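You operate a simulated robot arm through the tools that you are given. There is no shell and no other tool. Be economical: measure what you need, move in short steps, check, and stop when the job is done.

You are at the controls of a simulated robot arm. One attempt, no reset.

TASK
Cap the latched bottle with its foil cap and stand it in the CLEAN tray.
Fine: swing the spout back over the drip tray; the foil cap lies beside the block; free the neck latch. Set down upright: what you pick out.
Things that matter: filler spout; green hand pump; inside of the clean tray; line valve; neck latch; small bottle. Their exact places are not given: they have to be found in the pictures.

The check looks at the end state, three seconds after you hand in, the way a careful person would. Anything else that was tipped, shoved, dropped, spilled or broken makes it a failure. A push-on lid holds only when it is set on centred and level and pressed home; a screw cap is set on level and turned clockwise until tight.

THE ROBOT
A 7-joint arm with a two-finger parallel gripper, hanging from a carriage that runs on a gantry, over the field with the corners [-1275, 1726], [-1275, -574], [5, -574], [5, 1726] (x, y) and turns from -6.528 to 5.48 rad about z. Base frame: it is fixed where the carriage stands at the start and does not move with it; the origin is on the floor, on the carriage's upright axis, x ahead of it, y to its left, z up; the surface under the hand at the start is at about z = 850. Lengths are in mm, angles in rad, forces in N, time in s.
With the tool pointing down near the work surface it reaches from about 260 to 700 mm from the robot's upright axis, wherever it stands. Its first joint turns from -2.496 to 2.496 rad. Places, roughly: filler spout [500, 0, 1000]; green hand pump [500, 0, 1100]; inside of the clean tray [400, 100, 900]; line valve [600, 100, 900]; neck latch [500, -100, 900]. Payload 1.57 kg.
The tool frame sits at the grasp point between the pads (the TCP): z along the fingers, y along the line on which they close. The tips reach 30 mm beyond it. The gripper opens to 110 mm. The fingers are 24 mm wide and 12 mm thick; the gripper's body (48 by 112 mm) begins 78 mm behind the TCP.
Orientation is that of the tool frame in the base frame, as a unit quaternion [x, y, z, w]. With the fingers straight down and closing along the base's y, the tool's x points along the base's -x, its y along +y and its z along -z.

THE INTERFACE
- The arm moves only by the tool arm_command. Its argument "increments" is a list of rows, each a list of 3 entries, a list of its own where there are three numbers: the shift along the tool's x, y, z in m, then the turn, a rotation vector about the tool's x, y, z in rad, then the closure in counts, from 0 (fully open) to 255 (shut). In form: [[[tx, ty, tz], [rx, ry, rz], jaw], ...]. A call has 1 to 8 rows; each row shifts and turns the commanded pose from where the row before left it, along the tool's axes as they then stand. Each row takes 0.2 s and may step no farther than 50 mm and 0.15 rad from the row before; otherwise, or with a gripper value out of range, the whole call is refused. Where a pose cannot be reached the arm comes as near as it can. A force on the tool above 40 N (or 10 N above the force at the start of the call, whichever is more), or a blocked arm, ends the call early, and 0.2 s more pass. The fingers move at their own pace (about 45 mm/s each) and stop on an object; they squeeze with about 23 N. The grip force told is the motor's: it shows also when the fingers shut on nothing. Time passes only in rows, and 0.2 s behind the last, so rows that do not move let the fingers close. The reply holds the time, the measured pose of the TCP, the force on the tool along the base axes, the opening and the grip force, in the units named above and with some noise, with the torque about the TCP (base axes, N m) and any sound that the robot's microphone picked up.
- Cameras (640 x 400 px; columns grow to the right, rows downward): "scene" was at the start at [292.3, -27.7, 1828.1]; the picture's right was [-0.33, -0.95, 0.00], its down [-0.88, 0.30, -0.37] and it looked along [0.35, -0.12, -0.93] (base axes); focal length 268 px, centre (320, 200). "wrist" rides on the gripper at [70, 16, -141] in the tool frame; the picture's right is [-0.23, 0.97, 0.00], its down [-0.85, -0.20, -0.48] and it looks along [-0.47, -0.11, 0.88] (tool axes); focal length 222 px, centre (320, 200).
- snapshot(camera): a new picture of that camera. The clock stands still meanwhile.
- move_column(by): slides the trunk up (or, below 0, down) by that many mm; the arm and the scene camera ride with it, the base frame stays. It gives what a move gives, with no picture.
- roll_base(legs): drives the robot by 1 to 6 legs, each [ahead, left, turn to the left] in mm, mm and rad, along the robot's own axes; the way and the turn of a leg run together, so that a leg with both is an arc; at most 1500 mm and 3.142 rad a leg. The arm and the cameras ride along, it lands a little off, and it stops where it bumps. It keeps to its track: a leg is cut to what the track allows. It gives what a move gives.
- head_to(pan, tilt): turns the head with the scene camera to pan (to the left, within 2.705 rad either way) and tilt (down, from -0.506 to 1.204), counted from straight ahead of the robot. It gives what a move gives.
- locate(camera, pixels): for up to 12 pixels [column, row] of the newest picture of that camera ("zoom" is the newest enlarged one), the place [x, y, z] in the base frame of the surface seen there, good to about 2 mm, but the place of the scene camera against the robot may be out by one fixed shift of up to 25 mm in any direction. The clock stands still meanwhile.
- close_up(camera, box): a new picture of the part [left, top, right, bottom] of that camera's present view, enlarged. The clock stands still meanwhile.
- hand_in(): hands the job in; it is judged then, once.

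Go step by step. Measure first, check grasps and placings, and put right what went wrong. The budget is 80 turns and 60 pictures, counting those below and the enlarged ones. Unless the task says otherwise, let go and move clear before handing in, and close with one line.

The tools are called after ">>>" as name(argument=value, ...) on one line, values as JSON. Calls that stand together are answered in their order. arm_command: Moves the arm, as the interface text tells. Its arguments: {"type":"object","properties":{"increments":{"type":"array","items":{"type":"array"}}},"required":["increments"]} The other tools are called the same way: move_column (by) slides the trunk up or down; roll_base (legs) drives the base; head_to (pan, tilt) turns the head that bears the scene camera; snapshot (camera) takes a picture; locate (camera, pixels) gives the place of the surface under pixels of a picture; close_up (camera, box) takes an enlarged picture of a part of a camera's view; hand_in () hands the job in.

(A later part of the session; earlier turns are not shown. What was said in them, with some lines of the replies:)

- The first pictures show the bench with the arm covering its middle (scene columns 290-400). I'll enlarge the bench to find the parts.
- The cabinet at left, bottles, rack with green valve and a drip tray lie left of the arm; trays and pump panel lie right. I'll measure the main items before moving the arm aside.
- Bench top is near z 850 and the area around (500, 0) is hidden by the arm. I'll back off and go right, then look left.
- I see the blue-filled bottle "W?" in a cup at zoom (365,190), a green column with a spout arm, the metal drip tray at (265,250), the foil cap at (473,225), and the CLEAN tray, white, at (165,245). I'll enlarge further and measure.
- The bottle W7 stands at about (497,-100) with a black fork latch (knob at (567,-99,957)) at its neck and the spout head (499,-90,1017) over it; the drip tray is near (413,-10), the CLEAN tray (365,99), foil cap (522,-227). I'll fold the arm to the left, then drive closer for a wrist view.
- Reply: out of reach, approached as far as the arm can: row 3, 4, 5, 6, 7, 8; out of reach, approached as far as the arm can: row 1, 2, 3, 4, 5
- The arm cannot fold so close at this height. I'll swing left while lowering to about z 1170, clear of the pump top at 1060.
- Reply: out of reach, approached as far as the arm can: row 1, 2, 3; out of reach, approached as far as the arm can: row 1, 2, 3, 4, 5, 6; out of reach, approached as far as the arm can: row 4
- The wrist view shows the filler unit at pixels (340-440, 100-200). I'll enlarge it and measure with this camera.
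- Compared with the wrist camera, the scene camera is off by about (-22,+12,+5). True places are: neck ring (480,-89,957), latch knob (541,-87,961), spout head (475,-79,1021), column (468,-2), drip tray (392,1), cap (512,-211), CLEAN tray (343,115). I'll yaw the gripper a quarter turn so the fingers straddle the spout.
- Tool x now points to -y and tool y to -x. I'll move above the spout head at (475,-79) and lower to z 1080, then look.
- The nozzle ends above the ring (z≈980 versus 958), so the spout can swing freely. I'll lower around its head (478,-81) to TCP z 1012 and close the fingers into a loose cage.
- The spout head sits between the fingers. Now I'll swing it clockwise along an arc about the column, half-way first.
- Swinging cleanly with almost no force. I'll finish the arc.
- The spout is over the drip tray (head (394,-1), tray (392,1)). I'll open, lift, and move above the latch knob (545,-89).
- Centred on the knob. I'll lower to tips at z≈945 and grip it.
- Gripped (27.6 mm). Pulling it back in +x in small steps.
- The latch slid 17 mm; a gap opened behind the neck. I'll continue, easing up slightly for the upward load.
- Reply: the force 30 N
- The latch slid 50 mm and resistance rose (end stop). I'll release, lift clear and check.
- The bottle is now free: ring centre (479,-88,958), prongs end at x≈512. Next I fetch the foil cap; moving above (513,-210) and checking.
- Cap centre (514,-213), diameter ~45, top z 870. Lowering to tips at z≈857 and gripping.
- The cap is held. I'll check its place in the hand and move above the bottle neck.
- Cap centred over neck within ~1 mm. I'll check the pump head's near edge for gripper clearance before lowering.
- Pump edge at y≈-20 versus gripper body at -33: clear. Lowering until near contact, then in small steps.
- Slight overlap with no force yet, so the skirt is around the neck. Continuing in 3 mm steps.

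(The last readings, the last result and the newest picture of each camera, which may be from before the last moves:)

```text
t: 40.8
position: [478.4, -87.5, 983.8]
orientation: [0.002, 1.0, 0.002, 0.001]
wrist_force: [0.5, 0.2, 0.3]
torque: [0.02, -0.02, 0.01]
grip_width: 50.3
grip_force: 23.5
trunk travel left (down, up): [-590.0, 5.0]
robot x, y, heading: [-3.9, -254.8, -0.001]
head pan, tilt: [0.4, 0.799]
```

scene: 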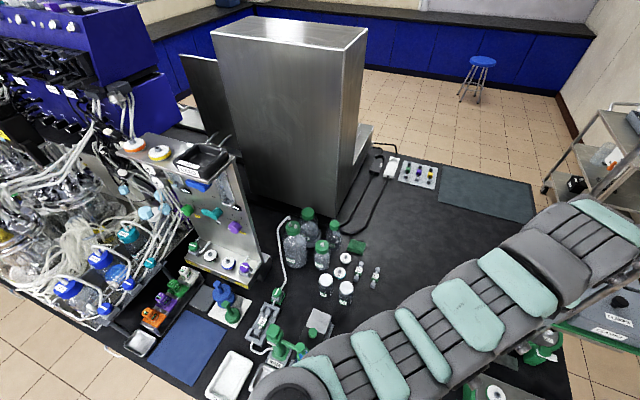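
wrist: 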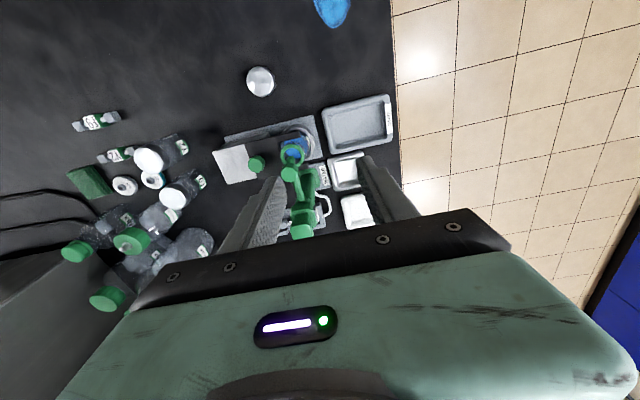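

>>> arm_command(increments=[[[0, 0, 0.002], [0, 0, 0], 200], [[0, 0, 0.002], [0, 0, 0], 200], [[0, 0, 0.002], [0, 0, 0], 200], [[0, 0, 0.002], [0, 0, 0], 200], [[0, 0, 0.002], [0, 0, 0], 200], [[0, 0, 0], [0, 0, 0], 200]])

>>> close_up(camera="wrist", box=[200, 90, 440, 240])

>>> locate(camera="zoom", pixels=[[322, 244], [322, 160], [250, 250], [395, 240], [322, 310]])

```text
t: 42.2
position: [480.9, -89.4, 973.6]
orientation: [0.003, 1.0, 0.003, 0.003]
wrist_force: [-2.5, -5.3, 22.4]
torque: [-0.25, 0.0, -0.02]
grip_width: 50.5
grip_force: 22.5
trunk travel left (down, up): [-590.0, 5.0]
robot x, y, heading: [-5.5, -249.5, -0.004]
head pan, tilt: [0.4, 0.799]
heard: snap
```

```text
2.67 times, centred on (320, 165) of wrist
```

zoom: 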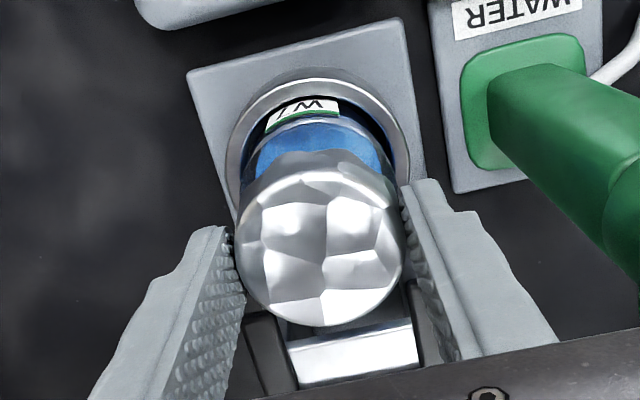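

```text
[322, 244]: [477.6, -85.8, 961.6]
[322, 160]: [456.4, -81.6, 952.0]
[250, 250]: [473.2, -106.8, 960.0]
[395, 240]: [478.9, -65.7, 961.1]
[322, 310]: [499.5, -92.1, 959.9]
```

A snap was heard with 22 N, and the cap top now sits at z≈961. I'll open, lift and check that it's level.

>>> arm_command(increments=[[[0, 0, 0], [0, 0, 0], 85], [[0, 0, 0], [0, 0, 0], 85], [[0, 0, 0], [0, 0, 0], 85], [[0.02, 0, -0.05], [0, 0, 0], 85], [[0.03, 0, -0.03], [0, 0, 0], 85], [[0, 0, 0], [0, 0, 0], 85]])

>>> close_up(camera="wrist", box=[230, 70, 430, 195])

>>> locate(camera="zoom", pixels=[[320, 200], [320, 240], [300, 220], [340, 220], [320, 180], [290, 230], [350, 230]])

```text
refused: row 4 steps farther than a row can; nothing moved
```

```text
3.20 times, centred on (330, 132) of wrist
```

zoom: 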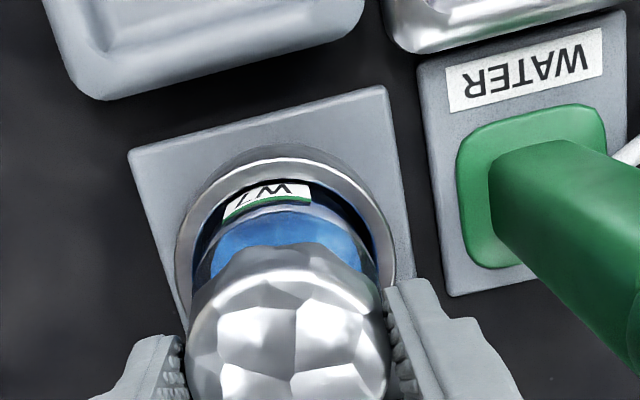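

```text
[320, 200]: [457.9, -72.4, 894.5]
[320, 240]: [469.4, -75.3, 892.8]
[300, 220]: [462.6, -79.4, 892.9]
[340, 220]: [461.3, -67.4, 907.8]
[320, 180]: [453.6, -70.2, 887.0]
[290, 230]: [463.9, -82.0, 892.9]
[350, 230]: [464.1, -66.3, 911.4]
```

That row was too long, so nothing moved. I'll repeat with shorter steps.

>>> arm_command(increments=[[[0, 0, 0], [0, 0, 0], 85], [[0, 0, 0], [0, 0, 0], 85], [[0, 0, 0], [0, 0, 0], 85], [[0, 0, -0.045], [0, 0, 0], 85], [[0, 0, -0.045], [0, 0, 0], 85], [[0.045, 0, 0], [0, 0, 0], 85], [[0, 0, 0], [0, 0, 0], 85]])

>>> close_up(camera="wrist", box=[230, 70, 430, 195])

>>> locate(camera="zoom", pixels=[[320, 200], [320, 240], [300, 220], [340, 220], [320, 260], [290, 240], [350, 240]])

```text
t: 43.8
position: [434.0, -88.1, 1063.2]
orientation: [0.004, 1.0, 0.003, 0.002]
wrist_force: [0.5, 0.1, -0.4]
torque: [-0.02, -0.03, -0.02]
grip_width: 73.5
grip_force: 0.0
trunk travel left (down, up): [-590.0, 5.0]
robot x, y, heading: [-6.2, -253.2, -0.005]
head pan, tilt: [0.4, 0.799]
```

```text
3.20 times, centred on (330, 132) of wrist
```

zoom: 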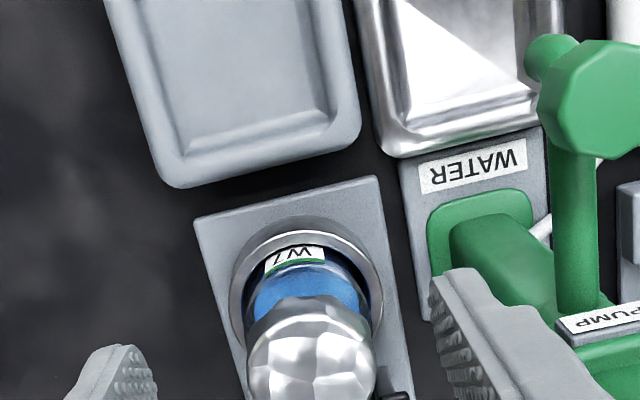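

```text
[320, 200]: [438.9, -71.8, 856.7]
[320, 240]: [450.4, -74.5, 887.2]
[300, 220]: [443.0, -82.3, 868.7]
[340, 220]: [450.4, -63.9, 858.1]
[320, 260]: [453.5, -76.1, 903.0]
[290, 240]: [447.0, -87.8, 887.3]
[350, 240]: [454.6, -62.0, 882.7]
```

>>> close_up(camera="wrist", box=[250, 120, 410, 220])

>>> locate(camera="zoom", pixels=[[283, 178], [283, 235], [215, 185], [350, 180], [283, 135], [222, 150], [350, 140], [218, 100], [355, 95], [300, 60], [230, 60], [283, 100]])

```text
4.00 times, centred on (330, 170) of wrist
```

zoom: 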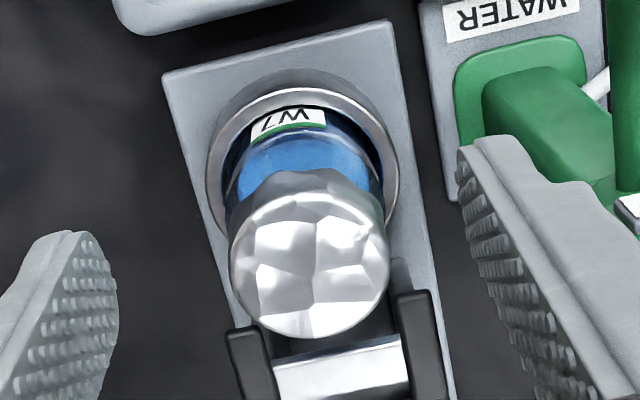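

```text
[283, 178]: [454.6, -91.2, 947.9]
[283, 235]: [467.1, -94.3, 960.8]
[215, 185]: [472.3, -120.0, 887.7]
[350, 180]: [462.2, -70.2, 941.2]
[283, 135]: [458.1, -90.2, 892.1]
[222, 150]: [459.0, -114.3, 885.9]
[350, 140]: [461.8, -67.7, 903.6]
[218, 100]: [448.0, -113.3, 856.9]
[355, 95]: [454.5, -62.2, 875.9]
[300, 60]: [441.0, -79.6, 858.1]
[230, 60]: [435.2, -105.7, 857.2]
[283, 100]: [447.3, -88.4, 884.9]
```

>>> locate(camera="zoom", pixels=[[242, 265], [380, 250], [305, 206], [312, 330], [311, 268]])

>>> arm_command(increments=[[[-0.045, 0, 0], [0, 0, 0], 85], [[0, 0, 0.045], [0, 0, 0], 85], [[0, 0, 0.045], [0, 0, 0], 85], [[0, 0, 0.03], [0, 0, 0], 85], [[0, 0, 0.018], [0, 0, 0], 85], [[0, 0, 0], [0, 0, 0], 85]])

>>> close_up(camera="wrist", box=[200, 90, 440, 240])

```text
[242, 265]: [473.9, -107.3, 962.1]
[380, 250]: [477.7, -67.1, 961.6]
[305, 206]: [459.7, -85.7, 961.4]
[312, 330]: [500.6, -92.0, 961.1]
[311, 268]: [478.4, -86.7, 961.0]
```

```text
t: 45.2
position: [479.0, -86.9, 923.2]
orientation: [0.002, 1.0, 0.003, 0.002]
wrist_force: [-0.8, -0.7, 0.7]
torque: [0.01, 0.03, -0.02]
grip_width: 73.6
grip_force: 0.1
trunk travel left (down, up): [-590.0, 5.0]
robot x, y, heading: [-9.0, -251.4, -0.003]
head pan, tilt: [0.4, 0.799]
```

```text
2.67 times, centred on (320, 165) of wrist
```

zoom: 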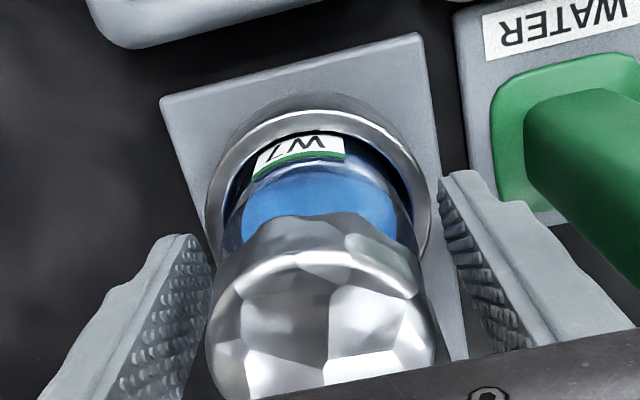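

The cap is level (rim z 961-962 all round) and the fingers straddle the bottle's body with no contact. Gripping now.

>>> arm_command(increments=[[[0, 0, 0], [0, 0, 0], 130], [[0, 0, 0], [0, 0, 0], 180], [[0, 0, 0], [0, 0, 0], 200], [[0, 0, 0], [0, 0, 0], 200]])

>>> arm_command(increments=[[[0, 0, -0.01], [0, 0, 0], 200], [[0, 0, -0.015], [0, 0, 0], 200], [[0, 0, -0.015], [0, 0, 0], 200], [[0, 0, 0], [0, 0, 0], 200]])

>>> close_up(camera="wrist", box=[200, 90, 440, 240])

```text
t: 46.2
position: [479.2, -88.1, 924.1]
orientation: [0.003, 1.0, 0.003, 0.002]
wrist_force: [0.5, -1.0, 0.7]
torque: [-0.05, -0.02, 0.0]
grip_width: 55.0
grip_force: 23.4
trunk travel left (down, up): [-590.0, 5.0]
robot x, y, heading: [-7.9, -250.4, -0.002]
head pan, tilt: [0.4, 0.799]
```

```text
t: 47.2
position: [479.2, -87.5, 964.7]
orientation: [0.003, 1.0, 0.003, 0.002]
wrist_force: [0.0, 0.6, -1.8]
torque: [-0.02, -0.01, 0.0]
grip_width: 54.8
grip_force: 22.8
trunk travel left (down, up): [-590.0, 5.0]
robot x, y, heading: [-7.6, -250.8, -0.002]
head pan, tilt: [0.4, 0.799]
```

```text
2.67 times, centred on (320, 165) of wrist
```

zoom: 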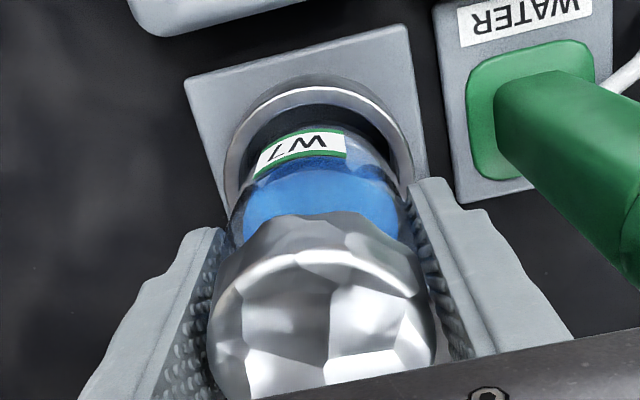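

Bottle lifted cleanly. I'll raise it to z≈1150 (bottom above the pump top), then cross toward the CLEAN tray.

>>> arm_command(increments=[[[0, 0, -0.035], [0, 0, 0], 200], [[0, 0, -0.035], [0, 0, 0], 200], [[0, 0, -0.035], [0, 0, 0], 200], [[0, 0, -0.035], [0, 0, 0], 200], [[0, 0, -0.035], [0, 0, 0], 200], [[0, 0, -0.015], [0, 0, 0], 200], [[0, 0, 0], [0, 0, 0], 200]])

```text
t: 48.8
position: [479.8, -88.1, 1154.2]
orientation: [0.003, 1.0, 0.002, 0.002]
wrist_force: [0.9, -0.3, -1.3]
torque: [0.0, 0.02, -0.02]
grip_width: 55.0
grip_force: 23.1
trunk travel left (down, up): [-590.0, 5.0]
robot x, y, heading: [-6.0, -251.6, -0.004]
head pan, tilt: [0.4, 0.799]
```

>>> arm_command(increments=[[[0.022, 0.034, 0], [0, 0, 0], 200], [[0.022, 0.034, 0], [0, 0, 0], 200], [[0.022, 0.034, 0], [0, 0, 0], 200], [[0.022, 0.034, 0], [0, 0, 0], 200], [[0.022, 0.034, 0], [0, 0, 0], 200], [[0.022, 0.034, 0], [0, 0, 0], 200], [[0, 0, 0], [0, 0, 0], 200]])

>>> snapshot(camera="wrist")

>>> locate(camera="wrist", pixels=[[320, 60], [320, 90], [300, 70], [350, 70], [320, 30], [320, 10]])

```text
t: 50.4
position: [348.8, 114.6, 1154.6]
orientation: [0.003, 1.0, 0.003, 0.001]
wrist_force: [0.7, 0.3, -1.3]
torque: [0.02, 0.01, -0.02]
grip_width: 54.9
grip_force: 23.1
trunk travel left (down, up): [-590.0, 5.0]
robot x, y, heading: [-5.2, -256.7, -0.006]
head pan, tilt: [0.4, 0.799]
```

```text
24 pictures are left
```

wrist: 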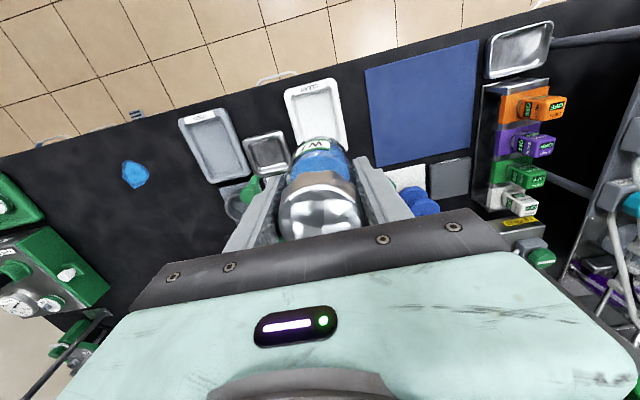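

```text
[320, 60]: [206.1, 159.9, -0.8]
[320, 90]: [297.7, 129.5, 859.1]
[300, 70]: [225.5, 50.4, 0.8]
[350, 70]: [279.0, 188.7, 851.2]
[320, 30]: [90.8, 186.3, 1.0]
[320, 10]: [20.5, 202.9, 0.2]
```

>>> close_up(camera="wrist", box=[260, 60, 380, 160])

>>> locate(camera="zoom", pixels=[[130, 170], [400, 110], [200, 190], [380, 150], [190, 300], [440, 260], [280, 150], [150, 290], [470, 290], [290, 200]])

```text
4.00 times, centred on (320, 110) of wrist
```

zoom: 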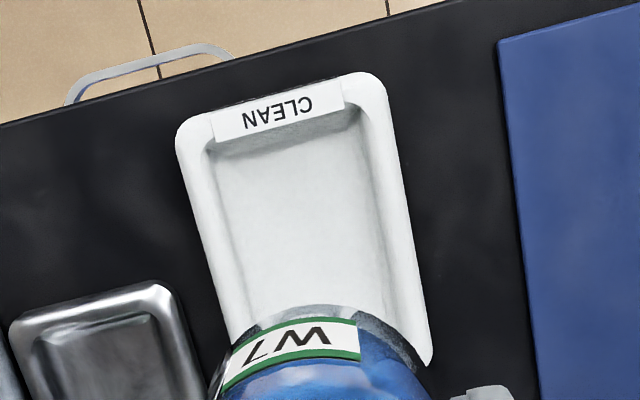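

```text
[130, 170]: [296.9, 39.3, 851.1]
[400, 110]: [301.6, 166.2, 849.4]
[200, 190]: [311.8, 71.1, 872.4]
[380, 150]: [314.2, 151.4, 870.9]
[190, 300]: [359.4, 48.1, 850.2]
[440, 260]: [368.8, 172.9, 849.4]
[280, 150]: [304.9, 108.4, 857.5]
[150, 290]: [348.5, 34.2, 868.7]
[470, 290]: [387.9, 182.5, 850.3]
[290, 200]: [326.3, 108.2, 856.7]
```

>>> locate(camera="zoom", pixels=[[225, 210], [240, 240], [250, 240], [375, 210], [365, 210], [390, 240], [200, 240], [402, 240], [300, 125], [280, 280], [225, 160], [350, 130]])

```text
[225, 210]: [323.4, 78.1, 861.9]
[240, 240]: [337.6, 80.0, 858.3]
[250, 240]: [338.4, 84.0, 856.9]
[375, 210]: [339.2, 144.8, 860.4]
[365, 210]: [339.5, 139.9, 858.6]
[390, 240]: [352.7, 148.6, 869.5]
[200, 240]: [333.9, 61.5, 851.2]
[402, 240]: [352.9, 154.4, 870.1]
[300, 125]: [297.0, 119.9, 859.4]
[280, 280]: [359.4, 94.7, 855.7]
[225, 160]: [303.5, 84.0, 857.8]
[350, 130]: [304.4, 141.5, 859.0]
```

CLEAN tray floor: y 82–141, z 857, rim 872, middle about (346,111.5). I'll shift 3 mm in y and lower to z≈945.

>>> arm_command(increments=[[[0.002, -0.003, 0.04], [0, 0, 0], 200], [[0, 0, 0.04], [0, 0, 0], 200], [[0, 0, 0.04], [0, 0, 0], 200], [[0, 0, 0.04], [0, 0, 0], 200], [[0, 0, 0.03], [0, 0, 0], 200], [[0, 0, 0.02], [0, 0, 0], 200], [[0, 0, 0], [0, 0, 0], 200]])

>>> close_up(camera="wrist", box=[200, 60, 440, 210])

>>> locate(camera="zoom", pixels=[[320, 130], [320, 60], [320, 150]])

```text
t: 52.0
position: [345.1, 112.1, 942.2]
orientation: [0.003, 1.0, 0.003, 0.002]
wrist_force: [0.1, 0.1, -1.0]
torque: [-0.01, -0.02, 0.01]
grip_width: 55.0
grip_force: 22.9
trunk travel left (down, up): [-590.0, 5.0]
robot x, y, heading: [-7.1, -252.7, -0.002]
head pan, tilt: [0.4, 0.799]
```

```text
2.67 times, centred on (320, 135) of wrist
```

zoom: 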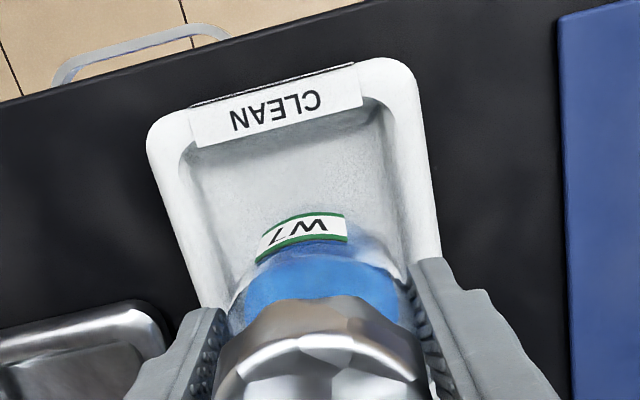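

```text
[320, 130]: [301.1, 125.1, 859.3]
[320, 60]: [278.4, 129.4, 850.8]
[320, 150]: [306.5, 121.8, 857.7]
```

Well centred. Lowering in small steps until contact.

>>> arm_command(increments=[[[0, 0, 0.006], [0, 0, 0], 200], [[0, 0, 0.005], [0, 0, 0], 200], [[0, 0, 0.003], [0, 0, 0], 200], [[0, 0, 0.002], [0, 0, 0], 200], [[0, 0, 0.002], [0, 0, 0], 200], [[0, 0, 0], [0, 0, 0], 200]])

```text
t: 53.4
position: [346.4, 113.6, 926.9]
orientation: [0.003, 1.0, 0.003, 0.002]
wrist_force: [-0.1, 0.1, -1.3]
torque: [-0.05, 0.01, 0.01]
grip_width: 54.8
grip_force: 23.1
trunk travel left (down, up): [-590.0, 5.0]
robot x, y, heading: [-1.7, -254.8, -0.004]
head pan, tilt: [0.4, 0.799]
```

>>> arm_command(increments=[[[0, -0.001, 0.0015], [0, 0, 0], 200], [[0, 0, 0.0015], [0, 0, 0], 200], [[0, 0, 0.0015], [0, 0, 0], 200], [[0, 0, 0.0015], [0, 0, 0], 200], [[0, 0, 0], [0, 0, 0], 200]])

>>> close_up(camera="wrist", box=[200, 60, 440, 210])

```text
t: 54.6
position: [347.4, 113.9, 921.1]
orientation: [0.002, 1.0, 0.004, 0.003]
wrist_force: [-2.1, -2.2, 12.7]
torque: [-0.35, 0.03, -0.04]
grip_width: 55.1
grip_force: 23.0
trunk travel left (down, up): [-590.0, 5.0]
robot x, y, heading: [-8.1, -255.0, -0.003]
head pan, tilt: [0.4, 0.799]
```

```text
2.67 times, centred on (320, 135) of wrist
```

zoom: 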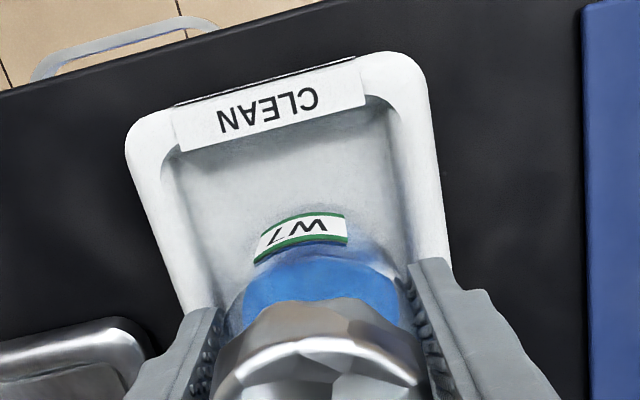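

Contact at z 921 (12.7 N), as expected for the tray floor. I'll ease 1 mm up, release, and look before withdrawing.

>>> arm_command(increments=[[[0, 0, -0.001], [0, 0, 0], 190], [[0, 0, 0], [0, 0, 0], 110], [[0, 0, 0], [0, 0, 0], 90], [[0, 0, 0], [0, 0, 0], 90], [[0, 0, 0], [0, 0, 0], 90]])

>>> close_up(camera="wrist", box=[200, 60, 440, 210])

```text
t: 55.8
position: [345.8, 112.6, 921.7]
orientation: [0.001, 1.0, 0.003, 0.002]
wrist_force: [-0.2, -0.2, -0.9]
torque: [-0.02, 0.03, 0.0]
grip_width: 71.4
grip_force: 0.0
trunk travel left (down, up): [-590.0, 5.0]
robot x, y, heading: [-7.6, -250.0, -0.006]
head pan, tilt: [0.4, 0.799]
```

```text
2.67 times, centred on (320, 135) of wrist
```

zoom: 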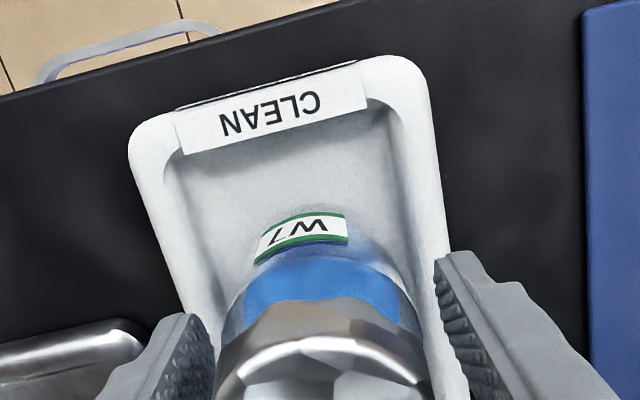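

The bottle stands steady between the open fingers. Lifting straight up and checking cap level and the overall scene.

>>> arm_command(increments=[[[0, 0, -0.03], [0, 0, 0], 90], [[0, 0, -0.045], [0, 0, 0], 90], [[0, 0, -0.045], [0, 0, 0], 90], [[0, 0, -0.045], [0, 0, 0], 90], [[0, 0, -0.03], [0, 0, 0], 90], [[0.03, 0, 0], [0, 0, 0], 90], [[0, 0, 0], [0, 0, 0], 90]])

>>> close_up(camera="wrist", box=[220, 50, 420, 190])

>>> snapshot(camera="scene")

```text
t: 57.4
position: [316.6, 110.5, 1116.5]
orientation: [0.002, 1.0, 0.003, 0.001]
wrist_force: [0.1, 0.1, -1.0]
torque: [0.0, 0.01, 0.04]
grip_width: 71.2
grip_force: 0.1
trunk travel left (down, up): [-590.0, 5.0]
robot x, y, heading: [-6.9, -252.3, 0.001]
head pan, tilt: [0.4, 0.799]
```

```text
2.86 times, centred on (320, 120) of wrist
```

zoom: 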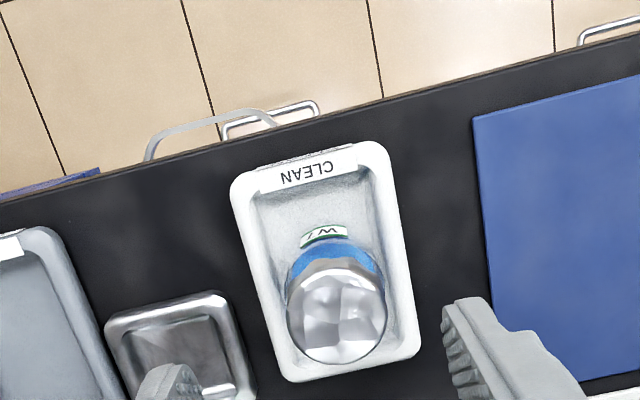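

```text
18 pictures are left
```

scene: 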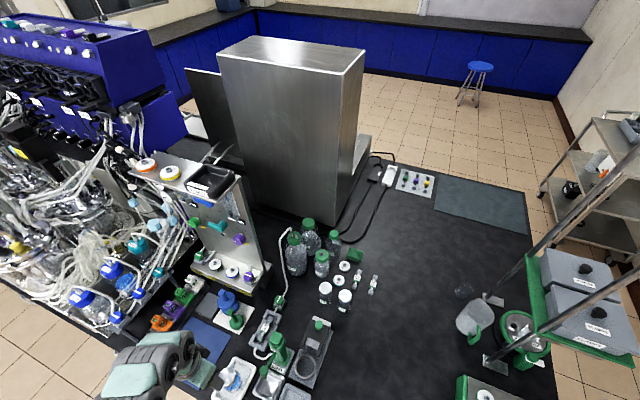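

>>> locate(camera="zoom", pixels=[[290, 310], [383, 300], [333, 272], [338, 360], [337, 315]])

>>> close_up(camera="scene", box=[200, 310, 344, 400])

```text
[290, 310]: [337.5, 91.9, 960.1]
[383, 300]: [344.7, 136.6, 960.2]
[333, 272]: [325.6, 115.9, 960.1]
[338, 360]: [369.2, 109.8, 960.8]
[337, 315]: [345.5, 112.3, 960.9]
```

```text
4.44 times, centred on (272, 355) of scene
```

zoom: 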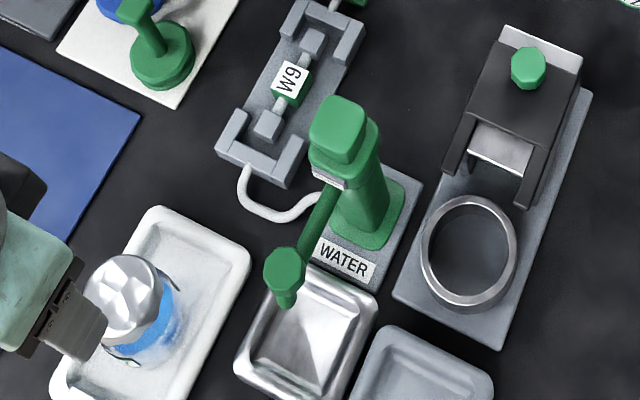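

The bottle stands upright in the CLEAN tray with its cap level (rim z 960–961). The spout is over the drip tray, the latch is open, and the gripper is clear above, so I'm handing in.

>>> hand_in()

```text
The job is handed in.
```

The W7 bottle is capped and standing upright in the CLEAN tray, and the job is handed in. The foil cap snapped on level, the spout is back over the drip tray, and the neck latch is free.
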